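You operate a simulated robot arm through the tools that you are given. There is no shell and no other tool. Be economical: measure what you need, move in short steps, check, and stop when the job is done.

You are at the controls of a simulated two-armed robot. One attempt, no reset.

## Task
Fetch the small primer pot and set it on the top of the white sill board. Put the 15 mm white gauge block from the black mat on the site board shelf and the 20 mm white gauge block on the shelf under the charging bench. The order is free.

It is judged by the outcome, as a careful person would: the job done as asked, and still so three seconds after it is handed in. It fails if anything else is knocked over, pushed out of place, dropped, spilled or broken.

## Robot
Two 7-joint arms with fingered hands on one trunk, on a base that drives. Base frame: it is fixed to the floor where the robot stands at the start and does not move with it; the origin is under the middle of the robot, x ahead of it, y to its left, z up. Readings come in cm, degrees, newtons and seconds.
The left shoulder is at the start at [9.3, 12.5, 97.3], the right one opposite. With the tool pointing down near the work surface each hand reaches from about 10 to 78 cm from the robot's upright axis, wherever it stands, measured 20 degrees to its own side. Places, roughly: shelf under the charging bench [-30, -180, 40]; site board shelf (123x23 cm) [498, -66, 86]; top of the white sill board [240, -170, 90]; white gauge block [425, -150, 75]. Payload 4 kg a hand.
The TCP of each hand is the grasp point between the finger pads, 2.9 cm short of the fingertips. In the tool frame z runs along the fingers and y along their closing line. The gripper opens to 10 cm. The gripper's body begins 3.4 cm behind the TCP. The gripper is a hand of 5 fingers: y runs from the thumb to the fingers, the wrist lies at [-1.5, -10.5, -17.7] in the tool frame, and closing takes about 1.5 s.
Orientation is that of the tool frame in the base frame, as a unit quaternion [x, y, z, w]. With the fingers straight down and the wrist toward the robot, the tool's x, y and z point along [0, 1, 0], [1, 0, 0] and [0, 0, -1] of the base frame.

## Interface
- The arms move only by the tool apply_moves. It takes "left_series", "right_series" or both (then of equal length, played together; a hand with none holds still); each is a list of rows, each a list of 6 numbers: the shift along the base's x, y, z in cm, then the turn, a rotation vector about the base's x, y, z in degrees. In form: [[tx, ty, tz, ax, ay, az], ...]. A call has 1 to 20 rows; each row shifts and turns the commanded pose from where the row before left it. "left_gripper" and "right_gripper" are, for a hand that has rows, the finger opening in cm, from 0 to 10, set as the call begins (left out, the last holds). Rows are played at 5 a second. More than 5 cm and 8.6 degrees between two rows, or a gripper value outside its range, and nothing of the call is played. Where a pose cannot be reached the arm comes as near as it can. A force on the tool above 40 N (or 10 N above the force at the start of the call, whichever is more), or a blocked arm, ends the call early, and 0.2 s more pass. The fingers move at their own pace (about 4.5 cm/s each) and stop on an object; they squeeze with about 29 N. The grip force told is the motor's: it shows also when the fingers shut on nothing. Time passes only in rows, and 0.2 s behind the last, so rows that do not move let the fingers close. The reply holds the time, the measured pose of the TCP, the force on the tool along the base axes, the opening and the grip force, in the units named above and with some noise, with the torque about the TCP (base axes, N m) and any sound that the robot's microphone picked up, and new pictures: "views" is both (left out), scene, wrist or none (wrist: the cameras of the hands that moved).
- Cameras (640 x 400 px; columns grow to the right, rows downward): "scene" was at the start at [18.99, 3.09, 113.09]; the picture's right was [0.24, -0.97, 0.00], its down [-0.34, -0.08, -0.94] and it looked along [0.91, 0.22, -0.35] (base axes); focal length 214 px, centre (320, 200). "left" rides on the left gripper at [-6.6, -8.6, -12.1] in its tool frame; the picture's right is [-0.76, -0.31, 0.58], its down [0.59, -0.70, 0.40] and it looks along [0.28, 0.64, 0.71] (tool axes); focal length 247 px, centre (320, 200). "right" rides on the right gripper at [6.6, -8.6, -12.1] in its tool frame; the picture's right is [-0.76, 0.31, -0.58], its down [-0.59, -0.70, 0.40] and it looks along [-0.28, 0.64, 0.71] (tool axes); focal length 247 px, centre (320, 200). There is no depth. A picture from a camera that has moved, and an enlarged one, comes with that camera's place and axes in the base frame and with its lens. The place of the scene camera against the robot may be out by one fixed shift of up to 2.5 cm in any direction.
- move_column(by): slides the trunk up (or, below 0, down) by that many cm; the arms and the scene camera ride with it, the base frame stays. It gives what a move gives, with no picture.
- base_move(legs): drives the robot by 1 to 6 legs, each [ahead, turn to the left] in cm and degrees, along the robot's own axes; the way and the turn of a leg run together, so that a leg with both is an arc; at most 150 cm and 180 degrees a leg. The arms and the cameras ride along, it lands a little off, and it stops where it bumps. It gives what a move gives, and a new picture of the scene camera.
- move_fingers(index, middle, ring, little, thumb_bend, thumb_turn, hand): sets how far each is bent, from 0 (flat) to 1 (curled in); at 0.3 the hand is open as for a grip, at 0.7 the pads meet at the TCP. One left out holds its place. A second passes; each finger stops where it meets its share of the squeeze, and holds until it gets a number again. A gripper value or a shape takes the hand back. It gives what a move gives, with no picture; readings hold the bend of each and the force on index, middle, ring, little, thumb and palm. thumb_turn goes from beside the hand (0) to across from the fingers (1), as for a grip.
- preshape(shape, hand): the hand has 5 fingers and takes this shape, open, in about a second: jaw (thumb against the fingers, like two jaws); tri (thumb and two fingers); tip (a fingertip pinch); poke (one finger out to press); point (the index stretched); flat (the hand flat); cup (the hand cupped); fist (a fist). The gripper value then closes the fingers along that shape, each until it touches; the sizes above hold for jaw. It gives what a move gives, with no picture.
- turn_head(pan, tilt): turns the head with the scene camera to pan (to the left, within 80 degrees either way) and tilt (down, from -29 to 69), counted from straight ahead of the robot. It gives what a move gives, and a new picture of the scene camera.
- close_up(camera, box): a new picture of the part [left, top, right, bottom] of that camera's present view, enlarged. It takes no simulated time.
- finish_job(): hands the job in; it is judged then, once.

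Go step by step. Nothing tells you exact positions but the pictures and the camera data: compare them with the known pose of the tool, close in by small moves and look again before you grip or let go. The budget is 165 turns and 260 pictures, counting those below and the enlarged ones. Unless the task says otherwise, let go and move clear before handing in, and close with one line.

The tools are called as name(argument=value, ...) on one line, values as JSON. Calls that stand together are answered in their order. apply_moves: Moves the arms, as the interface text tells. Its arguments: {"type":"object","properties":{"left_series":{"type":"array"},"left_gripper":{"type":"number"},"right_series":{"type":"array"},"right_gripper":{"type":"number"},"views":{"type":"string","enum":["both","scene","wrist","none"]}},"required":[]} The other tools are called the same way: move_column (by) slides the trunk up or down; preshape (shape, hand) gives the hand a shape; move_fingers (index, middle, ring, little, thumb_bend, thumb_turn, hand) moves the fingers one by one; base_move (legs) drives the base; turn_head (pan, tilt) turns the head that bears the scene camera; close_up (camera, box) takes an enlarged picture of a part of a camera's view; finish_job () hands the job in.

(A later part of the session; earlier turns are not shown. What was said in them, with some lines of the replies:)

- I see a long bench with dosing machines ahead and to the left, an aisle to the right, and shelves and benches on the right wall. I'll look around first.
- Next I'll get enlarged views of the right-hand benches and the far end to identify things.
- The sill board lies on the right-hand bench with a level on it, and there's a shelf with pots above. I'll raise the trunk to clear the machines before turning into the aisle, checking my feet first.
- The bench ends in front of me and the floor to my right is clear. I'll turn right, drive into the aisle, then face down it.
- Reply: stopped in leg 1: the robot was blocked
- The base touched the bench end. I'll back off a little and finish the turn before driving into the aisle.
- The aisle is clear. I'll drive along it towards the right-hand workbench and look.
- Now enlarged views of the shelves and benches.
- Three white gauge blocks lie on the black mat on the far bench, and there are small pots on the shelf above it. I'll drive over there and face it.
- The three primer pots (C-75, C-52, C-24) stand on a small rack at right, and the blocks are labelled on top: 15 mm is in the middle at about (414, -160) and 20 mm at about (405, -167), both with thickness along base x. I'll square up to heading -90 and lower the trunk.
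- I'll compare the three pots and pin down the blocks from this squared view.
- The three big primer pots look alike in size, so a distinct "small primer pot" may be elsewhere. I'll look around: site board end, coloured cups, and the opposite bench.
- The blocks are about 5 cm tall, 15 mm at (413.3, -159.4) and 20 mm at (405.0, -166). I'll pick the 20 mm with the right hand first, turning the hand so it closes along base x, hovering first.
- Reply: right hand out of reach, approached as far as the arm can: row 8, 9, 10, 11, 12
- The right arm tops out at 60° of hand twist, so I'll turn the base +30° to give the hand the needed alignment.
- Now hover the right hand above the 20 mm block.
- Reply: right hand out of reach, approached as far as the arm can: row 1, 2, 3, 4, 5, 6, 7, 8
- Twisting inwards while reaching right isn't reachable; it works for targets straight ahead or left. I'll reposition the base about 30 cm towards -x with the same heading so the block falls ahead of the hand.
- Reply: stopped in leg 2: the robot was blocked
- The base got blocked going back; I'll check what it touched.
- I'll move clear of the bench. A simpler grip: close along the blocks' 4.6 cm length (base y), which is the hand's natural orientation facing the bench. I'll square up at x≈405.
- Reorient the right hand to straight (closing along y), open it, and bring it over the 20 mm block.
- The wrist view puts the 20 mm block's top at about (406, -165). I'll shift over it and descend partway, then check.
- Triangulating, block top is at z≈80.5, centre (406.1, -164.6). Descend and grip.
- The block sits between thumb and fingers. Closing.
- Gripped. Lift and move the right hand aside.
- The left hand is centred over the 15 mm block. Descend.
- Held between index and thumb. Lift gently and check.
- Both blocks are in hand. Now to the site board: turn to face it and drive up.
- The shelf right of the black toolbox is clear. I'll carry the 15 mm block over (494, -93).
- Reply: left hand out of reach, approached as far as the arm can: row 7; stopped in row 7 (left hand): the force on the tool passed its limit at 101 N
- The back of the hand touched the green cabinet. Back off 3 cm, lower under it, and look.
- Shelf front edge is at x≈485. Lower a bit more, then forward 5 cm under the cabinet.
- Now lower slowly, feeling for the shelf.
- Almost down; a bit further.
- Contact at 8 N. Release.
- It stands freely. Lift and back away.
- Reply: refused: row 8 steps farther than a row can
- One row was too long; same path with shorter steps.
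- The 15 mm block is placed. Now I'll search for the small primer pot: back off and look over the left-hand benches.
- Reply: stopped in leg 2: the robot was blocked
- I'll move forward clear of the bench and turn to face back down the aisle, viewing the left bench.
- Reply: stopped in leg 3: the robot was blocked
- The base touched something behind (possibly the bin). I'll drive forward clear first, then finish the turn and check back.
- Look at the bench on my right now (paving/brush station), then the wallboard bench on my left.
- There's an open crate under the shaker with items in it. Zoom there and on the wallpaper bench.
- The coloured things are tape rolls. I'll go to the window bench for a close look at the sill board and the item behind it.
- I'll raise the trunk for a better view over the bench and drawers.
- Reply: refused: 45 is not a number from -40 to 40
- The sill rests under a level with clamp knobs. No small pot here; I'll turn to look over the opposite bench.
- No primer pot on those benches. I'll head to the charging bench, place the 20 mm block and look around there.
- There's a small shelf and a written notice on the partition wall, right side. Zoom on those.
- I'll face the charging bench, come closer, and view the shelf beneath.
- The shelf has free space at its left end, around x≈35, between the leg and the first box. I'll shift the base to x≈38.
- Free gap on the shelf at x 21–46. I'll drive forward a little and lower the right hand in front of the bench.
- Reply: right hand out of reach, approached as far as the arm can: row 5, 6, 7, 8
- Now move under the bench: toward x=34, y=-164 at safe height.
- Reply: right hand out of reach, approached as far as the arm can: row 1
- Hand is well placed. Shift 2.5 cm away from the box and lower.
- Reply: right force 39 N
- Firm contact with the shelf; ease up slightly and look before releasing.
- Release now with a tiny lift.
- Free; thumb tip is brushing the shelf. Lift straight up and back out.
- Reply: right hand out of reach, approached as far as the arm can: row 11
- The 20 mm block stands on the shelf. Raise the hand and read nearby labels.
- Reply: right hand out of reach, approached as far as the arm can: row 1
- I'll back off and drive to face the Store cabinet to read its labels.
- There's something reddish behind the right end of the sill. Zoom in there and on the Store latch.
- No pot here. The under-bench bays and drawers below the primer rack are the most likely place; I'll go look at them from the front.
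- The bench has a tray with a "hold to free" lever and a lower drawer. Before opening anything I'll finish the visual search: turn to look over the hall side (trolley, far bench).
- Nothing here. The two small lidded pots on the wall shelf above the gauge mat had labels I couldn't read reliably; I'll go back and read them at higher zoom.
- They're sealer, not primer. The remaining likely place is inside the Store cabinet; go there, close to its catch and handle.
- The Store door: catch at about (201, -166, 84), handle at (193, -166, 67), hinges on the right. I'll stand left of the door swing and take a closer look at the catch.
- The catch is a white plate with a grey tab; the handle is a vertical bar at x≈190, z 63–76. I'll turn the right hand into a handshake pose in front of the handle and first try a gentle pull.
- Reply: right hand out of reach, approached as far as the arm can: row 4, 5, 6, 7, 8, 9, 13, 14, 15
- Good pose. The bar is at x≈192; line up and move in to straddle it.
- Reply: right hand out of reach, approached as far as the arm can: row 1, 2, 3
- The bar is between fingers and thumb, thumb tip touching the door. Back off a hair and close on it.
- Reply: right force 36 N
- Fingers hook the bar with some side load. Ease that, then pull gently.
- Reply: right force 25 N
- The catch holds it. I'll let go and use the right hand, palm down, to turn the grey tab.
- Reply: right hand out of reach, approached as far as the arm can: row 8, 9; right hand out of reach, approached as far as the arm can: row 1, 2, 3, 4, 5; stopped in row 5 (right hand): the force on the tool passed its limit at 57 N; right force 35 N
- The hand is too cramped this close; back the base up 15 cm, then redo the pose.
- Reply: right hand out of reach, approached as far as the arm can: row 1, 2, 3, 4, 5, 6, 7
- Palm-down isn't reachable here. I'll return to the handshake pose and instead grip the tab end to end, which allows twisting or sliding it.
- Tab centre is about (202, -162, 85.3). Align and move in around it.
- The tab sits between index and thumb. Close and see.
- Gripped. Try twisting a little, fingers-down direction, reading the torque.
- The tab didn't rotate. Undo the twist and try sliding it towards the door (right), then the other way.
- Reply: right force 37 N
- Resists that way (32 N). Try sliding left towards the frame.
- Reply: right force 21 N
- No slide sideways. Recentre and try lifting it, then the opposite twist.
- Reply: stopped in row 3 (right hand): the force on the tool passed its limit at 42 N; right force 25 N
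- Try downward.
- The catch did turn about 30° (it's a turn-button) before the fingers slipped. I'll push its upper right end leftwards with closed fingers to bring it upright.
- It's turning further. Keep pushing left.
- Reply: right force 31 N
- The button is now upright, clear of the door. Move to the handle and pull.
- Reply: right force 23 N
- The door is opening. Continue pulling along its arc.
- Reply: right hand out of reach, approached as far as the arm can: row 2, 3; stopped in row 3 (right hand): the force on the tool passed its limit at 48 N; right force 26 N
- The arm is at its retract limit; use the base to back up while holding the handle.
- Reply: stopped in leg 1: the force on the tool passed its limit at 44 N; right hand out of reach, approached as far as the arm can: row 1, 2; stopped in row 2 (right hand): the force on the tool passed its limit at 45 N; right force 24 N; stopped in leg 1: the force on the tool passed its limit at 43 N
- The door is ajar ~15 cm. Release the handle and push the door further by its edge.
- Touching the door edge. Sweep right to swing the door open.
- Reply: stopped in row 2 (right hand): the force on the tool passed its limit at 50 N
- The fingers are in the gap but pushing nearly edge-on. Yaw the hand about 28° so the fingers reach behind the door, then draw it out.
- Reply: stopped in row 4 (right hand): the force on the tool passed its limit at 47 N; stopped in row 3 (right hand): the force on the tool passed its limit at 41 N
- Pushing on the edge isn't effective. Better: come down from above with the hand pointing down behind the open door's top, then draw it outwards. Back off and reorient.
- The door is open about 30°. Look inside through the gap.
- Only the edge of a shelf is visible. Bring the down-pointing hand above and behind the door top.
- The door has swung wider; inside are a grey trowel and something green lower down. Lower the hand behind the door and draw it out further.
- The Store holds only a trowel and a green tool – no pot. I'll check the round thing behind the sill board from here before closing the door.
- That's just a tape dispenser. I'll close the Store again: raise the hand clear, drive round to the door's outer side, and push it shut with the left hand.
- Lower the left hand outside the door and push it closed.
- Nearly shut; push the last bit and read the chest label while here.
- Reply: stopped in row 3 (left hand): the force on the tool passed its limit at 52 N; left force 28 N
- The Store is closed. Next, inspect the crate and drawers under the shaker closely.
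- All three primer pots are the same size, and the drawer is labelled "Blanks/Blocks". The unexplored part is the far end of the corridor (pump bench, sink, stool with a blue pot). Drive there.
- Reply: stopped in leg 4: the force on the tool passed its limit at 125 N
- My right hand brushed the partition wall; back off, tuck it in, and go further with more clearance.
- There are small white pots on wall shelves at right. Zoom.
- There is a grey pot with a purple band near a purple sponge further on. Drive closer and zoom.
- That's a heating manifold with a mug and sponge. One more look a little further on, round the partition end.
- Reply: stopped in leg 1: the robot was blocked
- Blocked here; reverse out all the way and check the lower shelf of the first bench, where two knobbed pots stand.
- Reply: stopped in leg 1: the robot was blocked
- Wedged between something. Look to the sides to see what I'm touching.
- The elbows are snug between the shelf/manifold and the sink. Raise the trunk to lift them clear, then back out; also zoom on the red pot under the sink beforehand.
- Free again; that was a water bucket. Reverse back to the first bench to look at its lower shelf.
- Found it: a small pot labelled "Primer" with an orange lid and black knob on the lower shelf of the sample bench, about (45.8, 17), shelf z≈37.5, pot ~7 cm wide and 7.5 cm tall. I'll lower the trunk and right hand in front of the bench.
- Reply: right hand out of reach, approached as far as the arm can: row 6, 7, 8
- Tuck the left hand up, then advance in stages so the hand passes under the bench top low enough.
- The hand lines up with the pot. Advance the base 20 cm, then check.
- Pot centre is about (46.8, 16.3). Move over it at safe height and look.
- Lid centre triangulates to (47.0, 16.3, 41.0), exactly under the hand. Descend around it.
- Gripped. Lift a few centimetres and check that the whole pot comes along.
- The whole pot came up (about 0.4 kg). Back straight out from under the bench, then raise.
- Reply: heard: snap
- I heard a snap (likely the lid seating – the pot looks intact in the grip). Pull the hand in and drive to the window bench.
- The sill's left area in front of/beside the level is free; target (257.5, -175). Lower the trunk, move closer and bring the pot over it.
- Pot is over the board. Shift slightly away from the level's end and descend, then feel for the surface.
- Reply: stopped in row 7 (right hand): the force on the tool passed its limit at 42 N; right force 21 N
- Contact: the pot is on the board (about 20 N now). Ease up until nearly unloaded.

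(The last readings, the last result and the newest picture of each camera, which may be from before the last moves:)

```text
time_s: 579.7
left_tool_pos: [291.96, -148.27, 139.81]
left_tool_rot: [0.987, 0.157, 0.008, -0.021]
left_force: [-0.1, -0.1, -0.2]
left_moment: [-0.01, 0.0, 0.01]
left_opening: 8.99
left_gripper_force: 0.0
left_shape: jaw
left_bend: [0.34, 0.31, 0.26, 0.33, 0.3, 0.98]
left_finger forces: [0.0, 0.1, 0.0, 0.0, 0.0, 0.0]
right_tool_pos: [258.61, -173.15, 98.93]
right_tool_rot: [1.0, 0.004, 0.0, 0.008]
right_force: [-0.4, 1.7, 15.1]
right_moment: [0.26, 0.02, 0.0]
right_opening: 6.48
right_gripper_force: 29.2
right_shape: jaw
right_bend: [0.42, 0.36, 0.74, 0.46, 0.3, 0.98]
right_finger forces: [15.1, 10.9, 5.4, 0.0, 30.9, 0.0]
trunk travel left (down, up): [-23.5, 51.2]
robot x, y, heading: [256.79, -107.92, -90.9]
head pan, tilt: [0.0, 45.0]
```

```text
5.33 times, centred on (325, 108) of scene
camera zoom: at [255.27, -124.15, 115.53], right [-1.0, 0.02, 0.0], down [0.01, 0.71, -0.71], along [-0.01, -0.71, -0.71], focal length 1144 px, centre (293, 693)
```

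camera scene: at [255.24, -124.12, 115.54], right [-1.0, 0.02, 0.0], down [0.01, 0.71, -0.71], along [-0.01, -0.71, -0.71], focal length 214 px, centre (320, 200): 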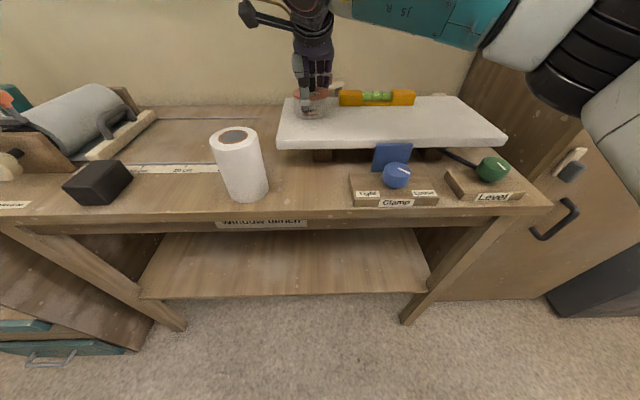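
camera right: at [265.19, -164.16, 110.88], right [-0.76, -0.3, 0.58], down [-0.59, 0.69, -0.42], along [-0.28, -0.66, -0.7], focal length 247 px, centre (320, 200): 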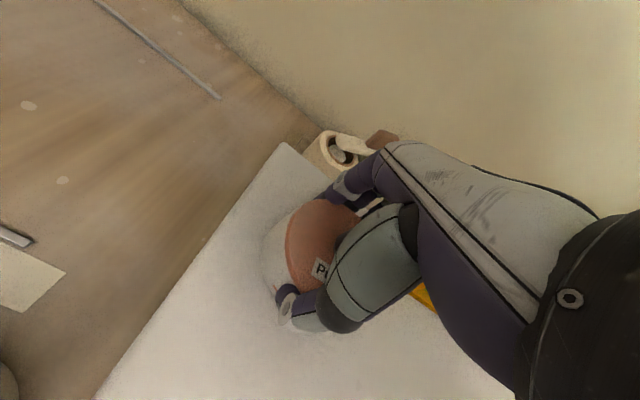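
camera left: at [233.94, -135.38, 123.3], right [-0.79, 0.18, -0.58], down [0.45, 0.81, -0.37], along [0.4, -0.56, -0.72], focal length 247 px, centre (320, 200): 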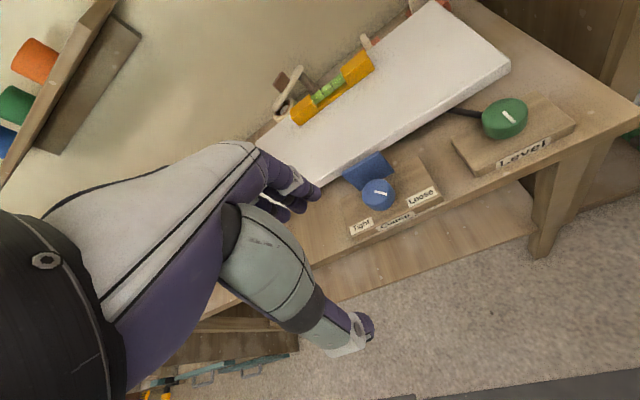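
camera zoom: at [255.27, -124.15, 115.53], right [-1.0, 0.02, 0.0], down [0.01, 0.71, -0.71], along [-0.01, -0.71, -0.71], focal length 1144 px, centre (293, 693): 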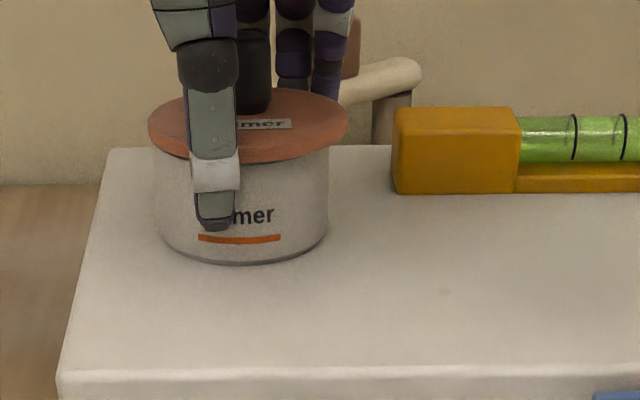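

Sitting squarely on the board, clear of the level. Ease a bit more and release.

apply_moves(right_series=[[0, 0, 0.3, 0, 0, 0], [0, 0, 0, 0, 0, 0]], views="none")

apply_moves(right_series=[[0, 0, 0, 0, 0, 0], [0, 0, 0, 0, 0, 0], [0, 0, 0, 0, 0, 0], [0, 0, 0, 0, 0, 0], [0, 0, 0, 0, 0, 0], [0, 0, 0, 0, 0, 0]], right_gripper=9.5, views="scene")

```text
time_s: 580.3
left_tool_pos: [292.02, -148.41, 139.64]
left_tool_rot: [0.988, 0.155, 0.007, -0.02]
left_force: [-0.2, -0.2, 0.2]
left_moment: [0.0, -0.01, -0.04]
left_opening: 8.99
left_gripper_force: 0.0
left_shape: jaw
left_bend: [0.34, 0.31, 0.26, 0.33, 0.3, 0.98]
left_finger forces: [0.0, 0.0, 0.1, 0.0, 0.1, 0.0]
right_tool_pos: [258.71, -173.27, 99.0]
right_tool_rot: [1.0, 0.004, -0.001, 0.007]
right_force: [0.7, 2.3, 3.8]
right_moment: [0.26, 0.0, 0.02]
right_opening: 6.46
right_gripper_force: 28.9
right_shape: jaw
right_bend: [0.42, 0.36, 0.74, 0.46, 0.3, 0.98]
right_finger forces: [13.8, 10.3, 4.9, 0.0, 29.2, 0.1]
trunk travel left (down, up): [-23.5, 51.2]
robot x, y, heading: [256.22, -108.17, -90.9]
head pan, tilt: [0.0, 45.0]
```

```text
time_s: 581.7
left_tool_pos: [292.04, -148.44, 139.64]
left_tool_rot: [0.988, 0.156, 0.008, -0.021]
left_force: [0.7, -0.1, 0.0]
left_moment: [-0.03, 0.01, 0.0]
left_opening: 8.99
left_gripper_force: 0.1
left_shape: jaw
left_bend: [0.34, 0.31, 0.26, 0.33, 0.3, 0.98]
left_finger forces: [0.0, 0.0, 0.0, 0.0, 0.0, 0.0]
right_tool_pos: [258.69, -173.28, 99.29]
right_tool_rot: [1.0, 0.004, 0.0, 0.007]
right_force: [-0.1, 0.5, 0.4]
right_moment: [0.01, 0.01, 0.01]
right_opening: 9.46
right_gripper_force: 0.1
right_shape: jaw
right_bend: [0.32, 0.31, 0.27, 0.32, 0.31, 0.98]
right_finger forces: [0.0, 0.0, 0.0, 0.0, 0.0, 0.0]
trunk travel left (down, up): [-23.5, 51.2]
robot x, y, heading: [256.99, -108.12, -91.0]
head pan, tilt: [0.0, 45.0]
camera scene: at [255.27, -124.29, 115.5], right [-1.0, 0.02, 0.0], down [0.01, 0.71, -0.71], along [-0.01, -0.71, -0.71], focal length 214 px, centre (320, 200)
```

scene: 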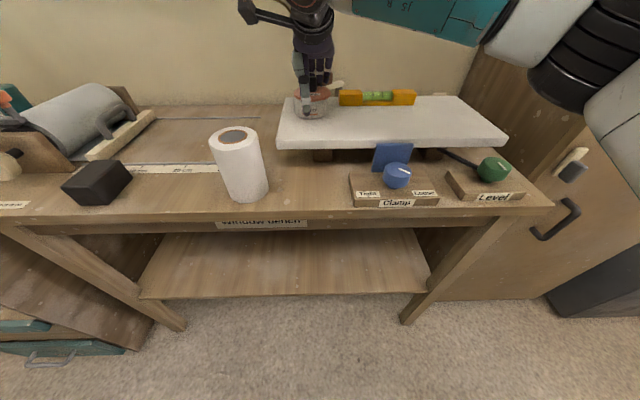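

Free. Lift straight up and back away.

apply_moves(right_series=[[0, 0, 1, 0, 0, 0], [0, 0, 2, 0, 0, 0], [0, 0, 3, 0, 0, 0], [0, 0, 4, 0, 0, 0], [0, 0, 4, 0, 0, 0], [0, 3, 2, 0, 0, 0], [0, 4, 0, 0, 0, 0], [0, 4, 0, 0, 0, 0], [0, 4, 0, 0, 0, 0], [0, 4, 0, 0, 0, 0]], views="scene")

close_up(camera="scene", box=[265, 70, 425, 170])

```text
time_s: 583.9
left_tool_pos: [292.02, -148.42, 139.76]
left_tool_rot: [0.987, 0.157, 0.008, -0.022]
left_force: [0.7, 0.3, 1.2]
left_moment: [0.0, 0.02, -0.01]
left_opening: 8.99
left_gripper_force: 0.1
left_shape: jaw
left_bend: [0.34, 0.31, 0.26, 0.33, 0.3, 0.98]
left_finger forces: [0.0, 0.1, 0.0, 0.0, 0.1, 0.0]
right_tool_pos: [258.7, -154.34, 115.27]
right_tool_rot: [1.0, 0.003, 0.0, 0.007]
right_force: [-0.7, -0.5, 0.3]
right_moment: [-0.04, -0.01, 0.05]
right_opening: 9.47
right_gripper_force: 0.0
right_shape: jaw
right_bend: [0.32, 0.3, 0.27, 0.32, 0.3, 0.98]
right_finger forces: [0.0, 0.0, 0.0, 0.0, 0.0, 0.0]
trunk travel left (down, up): [-23.5, 51.2]
robot x, y, heading: [256.81, -107.89, -91.2]
head pan, tilt: [0.0, 45.0]
camera scene: at [255.27, -124.24, 115.51], right [-1.0, 0.02, 0.0], down [0.01, 0.71, -0.71], along [-0.01, -0.71, -0.71], focal length 214 px, centre (320, 200)
```

scene: 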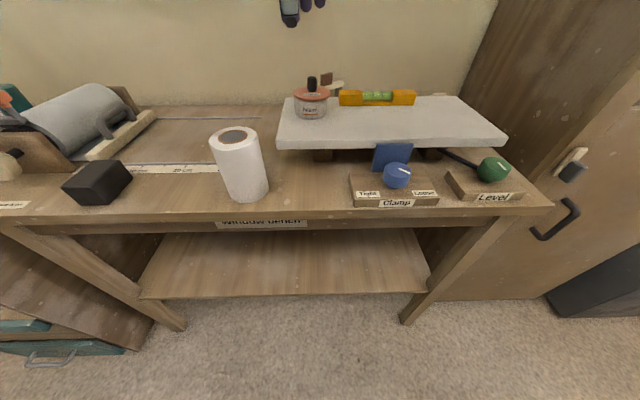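

```text
4.00 times, centred on (345, 120) of scene
camera zoom: at [255.27, -124.24, 115.51], right [-1.0, 0.02, 0.0], down [0.01, 0.71, -0.71], along [-0.01, -0.71, -0.71], focal length 858 px, centre (220, 520)
```

zoom: 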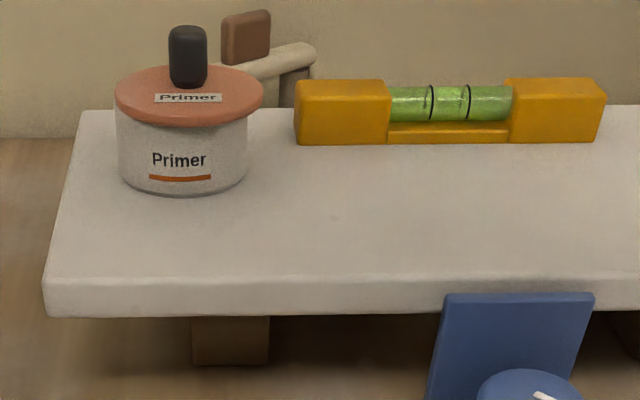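

The pot stands steady on the sill. I'd like to leave the Store as found, so I'll turn its button back across the door. Position as before.

base_move(legs=[[-32, 0], [0, -89], [36, 0], [0, 89.5]])

move_column(by=-13)

apply_moves(right_series=[[-0.9, -0.9, -0.4, -4.62, -4.62, -4.62], [-0.9, -0.9, -0.4, -4.62, -4.62, -4.62], [-0.9, -0.9, -0.4, -4.62, -4.62, -4.62], [-0.9, -0.9, -0.4, -4.62, -4.62, -4.62], [-0.9, -0.9, -0.4, -4.62, -4.62, -4.62], [-0.9, -0.9, -0.4, -4.62, -4.62, -4.62], [-0.9, -0.9, -0.4, -4.62, -4.62, -4.62], [-0.9, -0.9, -0.4, -4.62, -4.62, -4.62], [-0.9, -0.9, -0.4, -4.62, -4.62, -4.62], [-0.9, -0.9, -0.4, -4.62, -4.62, -4.62], [-0.9, -0.9, -0.4, -4.62, -4.62, -4.62], [-0.9, -0.9, -0.4, -4.62, -4.62, -4.62], [-0.9, -0.9, -0.4, -4.62, -4.62, -4.62], [-0.9, -0.9, -0.4, -4.62, -4.62, -4.62], [-0.9, -0.9, -0.4, -4.62, -4.62, -4.62], [0, 0, 0, 0, 0, 0]], right_gripper=0, views="wrist")

```text
time_s: 595.8
left_tool_pos: [257.15, -115.64, 139.7]
left_tool_rot: [0.987, 0.16, 0.007, -0.021]
left_force: [-0.2, -0.9, -0.5]
left_moment: [0.0, 0.02, 0.01]
left_opening: 8.97
left_gripper_force: 0.0
left_shape: jaw
left_bend: [0.34, 0.31, 0.26, 0.33, 0.3, 0.98]
left_finger forces: [0.0, 0.0, 0.1, 0.1, 0.0, 0.0]
right_tool_pos: [224.02, -122.0, 115.14]
right_tool_rot: [1.0, 0.01, 0.0, 0.008]
right_force: [-1.1, 0.5, -0.1]
right_moment: [0.0, 0.02, 0.01]
right_opening: 9.46
right_gripper_force: 0.0
right_shape: jaw
right_bend: [0.32, 0.3, 0.27, 0.32, 0.3, 0.98]
right_finger forces: [0.1, 0.0, 0.1, 0.0, 0.1, 0.0]
trunk travel left (down, up): [-23.5, 51.2]
robot x, y, heading: [221.47, -75.69, -90.2]
head pan, tilt: [0.0, 45.0]
camera scene: at [220.13, -91.93, 115.5], right [-1.0, 0.01, 0.0], down [0.0, 0.71, -0.71], along [0.0, -0.71, -0.71], focal length 214 px, centre (320, 200)
```

scene: 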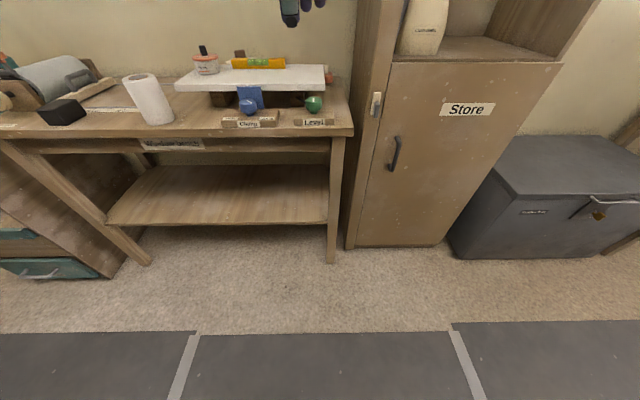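

```text
time_s: 597.4
left_tool_pos: [256.97, -115.62, 126.74]
left_tool_rot: [0.987, 0.162, 0.007, -0.019]
left_force: [0.8, 0.6, -0.8]
left_moment: [-0.01, 0.02, 0.03]
left_opening: 8.97
left_gripper_force: 0.1
left_shape: jaw
left_bend: [0.34, 0.31, 0.26, 0.33, 0.3, 0.98]
left_finger forces: [0.0, 0.1, 0.1, 0.0, 0.0, 0.0]
right_tool_pos: [223.85, -121.97, 102.22]
right_tool_rot: [1.0, 0.01, 0.0, 0.009]
right_force: [0.4, -0.1, -0.4]
right_moment: [-0.02, -0.01, -0.01]
right_opening: 9.48
right_gripper_force: 0.1
right_shape: jaw
right_bend: [0.32, 0.3, 0.27, 0.32, 0.3, 0.98]
right_finger forces: [0.1, 0.0, 0.0, 0.0, 0.1, 0.0]
trunk travel left (down, up): [-10.5, 64.2]
robot x, y, heading: [221.33, -75.4, -90.3]
head pan, tilt: [0.0, 45.0]
```

```text
time_s: 600.8
left_tool_pos: [257.09, -115.72, 126.66]
left_tool_rot: [0.987, 0.161, 0.008, -0.021]
left_force: [-0.7, 0.2, 0.3]
left_moment: [-0.01, 0.01, -0.01]
left_opening: 8.97
left_gripper_force: 0.2
left_shape: jaw
left_bend: [0.34, 0.31, 0.26, 0.33, 0.3, 0.98]
left_finger forces: [0.0, 0.0, 0.1, 0.1, 0.1, 0.0]
right_tool_pos: [210.37, -135.55, 96.1]
right_tool_rot: [0.5, -0.5, 0.491, 0.509]
right_force: [0.8, 0.6, -0.8]
right_moment: [-0.01, 0.0, -0.01]
right_opening: 0.0
right_gripper_force: 29.2
right_shape: jaw
right_bend: [0.7, 0.7, 0.7, 0.7, 0.7, 1.0]
right_finger forces: [0.0, 0.0, 0.0, 0.0, 0.1, 0.0]
trunk travel left (down, up): [-10.5, 64.2]
robot x, y, heading: [221.61, -75.47, -90.4]
head pan, tilt: [0.0, 45.0]
camera right: at [219.36, -123.45, 102.55], right [-0.31, 0.58, -0.75], down [0.69, -0.41, -0.6], along [-0.66, -0.7, -0.27], focal length 247 px, centre (320, 200)
```

right: 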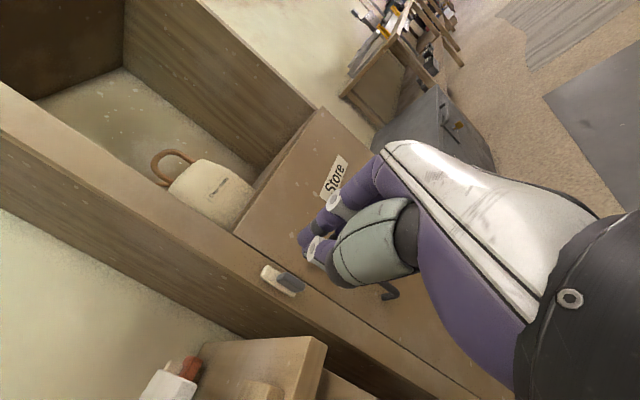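

Good pose. Move in left of the button, level with its upper end.

apply_moves(right_series=[[-1, -3, -1, 0, 0, 0], [-1, -4, -1, 0, 0, 0], [0, -4, 0, 0, 0, 0], [0, -4, 0, 0, 0, 0], [0, -4, 0, 0, 0, 0], [0, -3.5, 0, 0, 0, 0], [0, 0, 0, 0, 0, 0]], views="wrist")

```text
time_s: 602.4
left_tool_pos: [257.07, -115.73, 126.71]
left_tool_rot: [0.987, 0.162, 0.007, -0.02]
left_force: [0.5, 0.7, 0.1]
left_moment: [-0.02, -0.01, -0.03]
left_opening: 9.01
left_gripper_force: 0.1
left_shape: jaw
left_bend: [0.34, 0.31, 0.26, 0.33, 0.3, 0.98]
left_finger forces: [0.1, 0.0, 0.1, 0.0, 0.1, 0.0]
right_tool_pos: [208.39, -158.09, 94.15]
right_tool_rot: [0.5, -0.5, 0.491, 0.509]
right_force: [-0.2, -1.1, -0.2]
right_moment: [0.01, -0.01, -0.01]
right_opening: 0.0
right_gripper_force: 28.9
right_shape: jaw
right_bend: [0.7, 0.7, 0.7, 0.7, 0.7, 1.0]
right_finger forces: [0.1, 0.0, 0.0, 0.1, 0.0, 0.0]
trunk travel left (down, up): [-10.5, 64.2]
robot x, y, heading: [221.52, -75.42, -90.2]
head pan, tilt: [0.0, 45.0]
camera right: at [217.35, -145.97, 100.57], right [-0.31, 0.58, -0.75], down [0.69, -0.41, -0.6], along [-0.66, -0.7, -0.27], focal length 247 px, centre (320, 200)
```

right: 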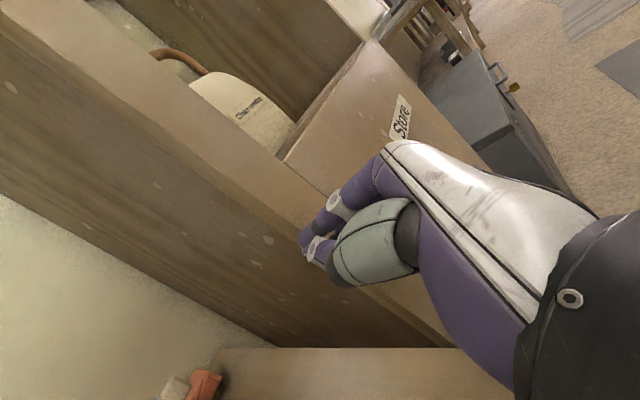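

Push right in small steps.

apply_moves(right_series=[[-0.8, 0, 0, 0, 0, 0], [-0.8, 0, 0, 0, 0, 0], [-0.8, 0, 0, 0, 0, 0], [-0.8, 0, 0, 0, 0, 0], [-0.7, 0, 0, 0, 0, 0], [-0.7, 0, 0, 0, 0, 0], [-0.7, 0, 0, 0, 0, 0], [0, 0, 0, 0, 0, 0]], views="wrist")

```text
time_s: 604.2
left_tool_pos: [257.02, -115.71, 126.74]
left_tool_rot: [0.987, 0.162, 0.006, -0.02]
left_force: [-0.4, 1.1, 0.0]
left_moment: [-0.01, 0.01, 0.01]
left_opening: 8.99
left_gripper_force: 0.0
left_shape: jaw
left_bend: [0.34, 0.31, 0.26, 0.33, 0.3, 0.98]
left_finger forces: [0.0, 0.0, 0.0, 0.0, 0.0, 0.0]
right_tool_pos: [203.09, -158.02, 94.05]
right_tool_rot: [0.5, -0.499, 0.491, 0.509]
right_force: [0.7, -0.3, -0.2]
right_moment: [0.03, 0.02, -0.01]
right_opening: 0.01
right_gripper_force: 29.1
right_shape: jaw
right_bend: [0.7, 0.7, 0.7, 0.7, 0.7, 1.0]
right_finger forces: [0.0, 0.0, 0.0, 0.4, 0.1, 0.0]
trunk travel left (down, up): [-10.5, 64.2]
robot x, y, heading: [221.83, -75.64, -90.5]
head pan, tilt: [0.0, 45.0]
camera right: at [212.08, -145.93, 100.55], right [-0.31, 0.58, -0.75], down [0.69, -0.41, -0.6], along [-0.66, -0.7, -0.27], focal length 247 px, centre (320, 200)
```

right: 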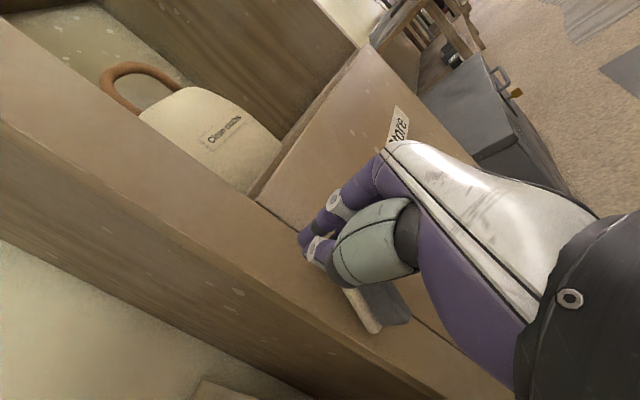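

It's rotating (bar now angled from the gap line). Continue pushing right, slightly lower.

apply_moves(right_series=[[-0.6, 0, -0.3, 0, 0, 0], [-0.6, 0, -0.3, 0, 0, 0], [-0.6, 0, -0.3, 0, 0, 0], [-0.6, 0, -0.3, 0, 0, 0], [-0.5, 0, -0.4, 0, 0, 0], [-0.4, 0, -0.4, 0, 0, 0], [-0.3, 0, -0.5, 0, 0, 0], [-0.2, 0, -0.5, 0, 0, 0], [0, 0, 0, 0, 0, 0]], views="wrist")

```text
time_s: 606.2
left_tool_pos: [257.09, -115.7, 126.68]
left_tool_rot: [0.987, 0.162, 0.007, -0.02]
left_force: [-0.1, 0.3, 0.0]
left_moment: [0.01, -0.02, 0.03]
left_opening: 8.99
left_gripper_force: 0.0
left_shape: jaw
left_bend: [0.34, 0.31, 0.26, 0.33, 0.3, 0.98]
left_finger forces: [0.0, 0.0, 0.1, 0.1, 0.1, 0.1]
right_tool_pos: [199.41, -158.03, 91.14]
right_tool_rot: [0.501, -0.499, 0.492, 0.508]
right_force: [0.3, 0.0, 0.3]
right_moment: [0.0, 0.0, 0.0]
right_opening: 0.0
right_gripper_force: 29.6
right_shape: jaw
right_bend: [0.7, 0.7, 0.7, 0.7, 0.7, 1.0]
right_finger forces: [0.1, 0.0, 0.0, 0.0, 0.0, 0.1]
trunk travel left (down, up): [-10.5, 64.2]
robot x, y, heading: [221.51, -75.71, -90.3]
head pan, tilt: [0.0, 45.0]
camera right: at [208.29, -145.92, 97.53], right [-0.31, 0.58, -0.75], down [0.69, -0.41, -0.6], along [-0.66, -0.7, -0.27], focal length 247 px, centre (320, 200)
```

right: 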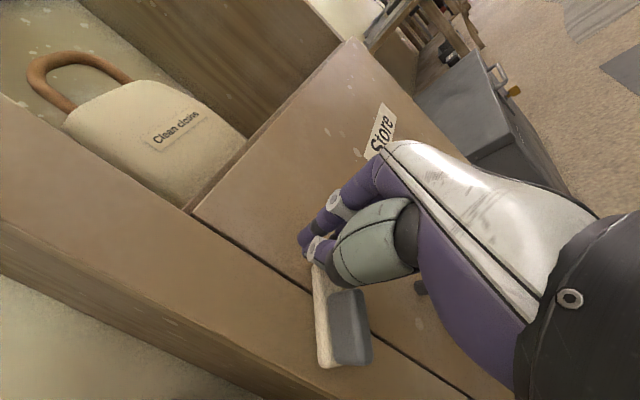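

The button now crosses onto the door. Press its right end down to level it.

apply_moves(right_series=[[-0.3, 0, -0.5, 0, 0, 0], [0, 0, -0.5, 0, 0, 0], [0, 0, -0.5, 0, 0, 0], [0, 0, -0.5, 0, 0, 0], [0, 0, -0.5, 0, 0, 0], [0, 0, 0, 0, 0, 0]], views="wrist")

```text
time_s: 607.6
left_tool_pos: [257.07, -115.52, 126.7]
left_tool_rot: [0.987, 0.162, 0.007, -0.021]
left_force: [0.1, 0.3, -0.1]
left_moment: [0.0, -0.01, -0.01]
left_opening: 8.97
left_gripper_force: 0.1
left_shape: jaw
left_bend: [0.34, 0.31, 0.26, 0.33, 0.3, 0.98]
left_finger forces: [0.1, 0.0, 0.0, 0.1, 0.0, 0.0]
right_tool_pos: [199.07, -157.94, 88.62]
right_tool_rot: [0.501, -0.499, 0.491, 0.509]
right_force: [-0.3, 0.4, 0.6]
right_moment: [-0.02, 0.0, -0.03]
right_opening: 0.0
right_gripper_force: 28.7
right_shape: jaw
right_bend: [0.7, 0.7, 0.7, 0.7, 0.7, 1.0]
right_finger forces: [0.0, 0.0, 0.0, 0.1, 0.0, 0.0]
trunk travel left (down, up): [-10.5, 64.2]
robot x, y, heading: [221.56, -75.31, -90.3]
head pan, tilt: [0.0, 45.0]
camera right: at [208.0, -145.9, 95.0], right [-0.31, 0.58, -0.75], down [0.68, -0.41, -0.6], along [-0.66, -0.7, -0.27], focal length 247 px, centre (320, 200)
```

right: 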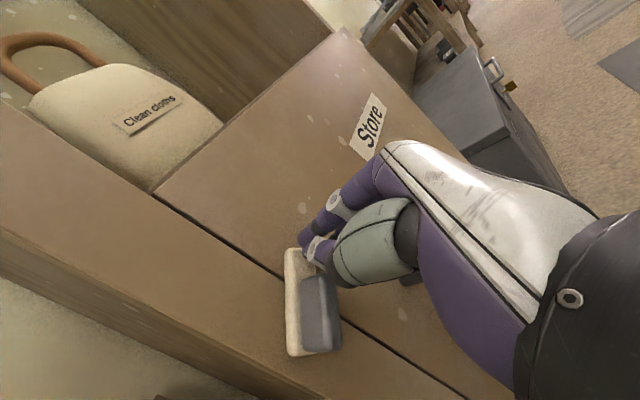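

A little more to level it.

apply_moves(right_series=[[0, 0, -0.6, 0, 0, 0], [0, 0, -0.6, 0, 0, 0], [0, 0, -0.6, 0, 0, 0], [0, 0, -0.6, 0, 0, 0], [0, 0, -0.6, 0, 0, 0], [0, 0, 0, 0, 0, 0]], views="wrist")

```text
time_s: 609.0
left_tool_pos: [257.01, -115.56, 126.66]
left_tool_rot: [0.987, 0.161, 0.008, -0.02]
left_force: [1.7, 1.2, 0.0]
left_moment: [-0.04, 0.01, 0.04]
left_opening: 8.99
left_gripper_force: 0.1
left_shape: jaw
left_bend: [0.34, 0.31, 0.26, 0.33, 0.3, 0.98]
left_finger forces: [0.1, 0.0, 0.0, 0.1, 0.0, 0.0]
right_tool_pos: [198.86, -157.93, 85.71]
right_tool_rot: [0.5, -0.499, 0.492, 0.509]
right_force: [-10.4, 6.7, 4.3]
right_moment: [-0.03, -0.03, 0.02]
right_opening: 0.0
right_gripper_force: 28.8
right_shape: jaw
right_bend: [0.7, 0.7, 0.7, 0.7, 0.7, 1.0]
right_finger forces: [0.1, 0.0, 0.0, 0.0, 11.9, 0.0]
trunk travel left (down, up): [-10.5, 64.2]
robot x, y, heading: [221.53, -75.64, -90.2]
head pan, tilt: [0.0, 45.0]
camera right: at [207.86, -145.85, 92.11], right [-0.31, 0.58, -0.75], down [0.68, -0.41, -0.6], along [-0.66, -0.7, -0.27], focal length 247 px, centre (320, 200)
```

right: 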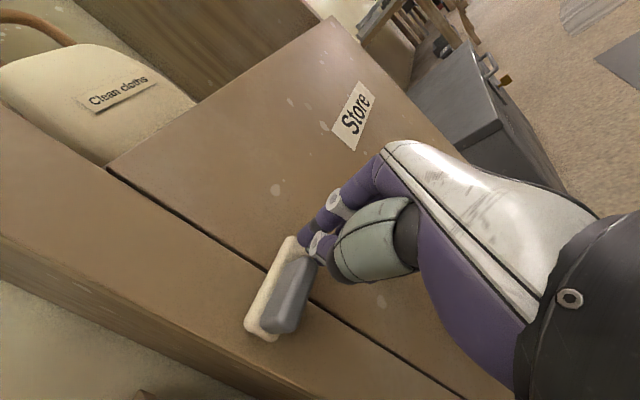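

The button is back across the door as found. Withdraw and take a final look at the sill.

apply_moves(right_series=[[-0.5, 1, 0, 0, 0, 0], [-0.3, 2, 0, 0, 0, 0], [0, 3, 0.5, 0, 0, 0], [0, 3, 1, 0, 0, 0]], views="none")

base_move(legs=[[-20, 0]])

```text
time_s: 610.0
left_tool_pos: [257.1, -115.73, 126.64]
left_tool_rot: [0.987, 0.162, 0.007, -0.021]
left_force: [0.3, -0.3, 0.6]
left_moment: [-0.01, 0.01, 0.0]
left_opening: 9.01
left_gripper_force: 0.0
left_shape: jaw
left_bend: [0.34, 0.31, 0.26, 0.33, 0.3, 0.98]
left_finger forces: [0.0, 0.0, 0.0, 0.0, 0.1, 0.0]
right_tool_pos: [198.4, -148.95, 87.2]
right_tool_rot: [0.501, -0.499, 0.491, 0.509]
right_force: [-0.3, -0.2, 0.3]
right_moment: [0.01, -0.01, 0.01]
right_opening: 0.0
right_gripper_force: 29.0
right_shape: jaw
right_bend: [0.7, 0.7, 0.7, 0.7, 0.7, 1.0]
right_finger forces: [0.0, 0.0, 0.0, 0.0, 0.0, 0.0]
trunk travel left (down, up): [-10.5, 64.2]
robot x, y, heading: [221.79, -75.44, -90.4]
head pan, tilt: [0.0, 45.0]
```

```text
time_s: 611.6
left_tool_pos: [257.2, -95.71, 126.71]
left_tool_rot: [0.987, 0.161, 0.007, -0.021]
left_force: [-0.1, -0.3, -0.7]
left_moment: [-0.02, 0.02, -0.01]
left_opening: 9.0
left_gripper_force: 0.1
left_shape: jaw
left_bend: [0.34, 0.31, 0.26, 0.33, 0.3, 0.98]
left_finger forces: [0.1, 0.0, 0.0, 0.0, 0.1, 0.0]
right_tool_pos: [198.25, -129.16, 87.28]
right_tool_rot: [0.501, -0.499, 0.491, 0.509]
right_force: [-0.7, 0.5, 0.9]
right_moment: [0.06, -0.03, 0.02]
right_opening: 0.0
right_gripper_force: 29.3
right_shape: jaw
right_bend: [0.7, 0.7, 0.7, 0.7, 0.7, 1.0]
right_finger forces: [0.0, 0.0, 0.0, 0.0, 0.0, 0.0]
trunk travel left (down, up): [-10.5, 64.2]
robot x, y, heading: [221.66, -55.58, -90.5]
head pan, tilt: [0.0, 45.0]
camera scene: at [220.2, -77.24, 101.88], right [-1.0, 0.01, 0.0], down [0.0, 0.71, -0.71], along [0.0, -0.71, -0.71], focal length 214 px, centre (320, 200)
```

scene: 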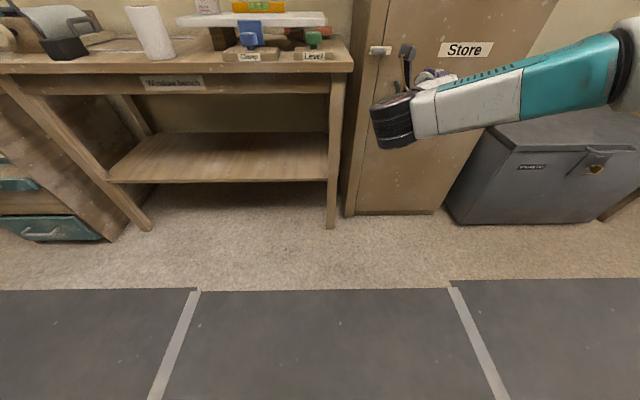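

The pot is on the sill board and both gauge blocks are on their shelves. The Store is shut and fastened again, and my hands are clear. Handing in.

finish_job()

```text
The job is handed in.
```

The small primer pot is on the white sill board, the 15 mm block is on the site board shelf, and the 20 mm block is on the shelf under the charging bench. I opened the Store cabinet while looking for the pot, then closed it and turned its catch back. On the way the robot bumped the bench, the partition and something by the waste bin. It also got blocked beside the sink and heating manifold. I saw nothing tipped or broken, but I didn't check for small shifts. I also heard one snap while lifting the pot, and it looked intact afterwards.
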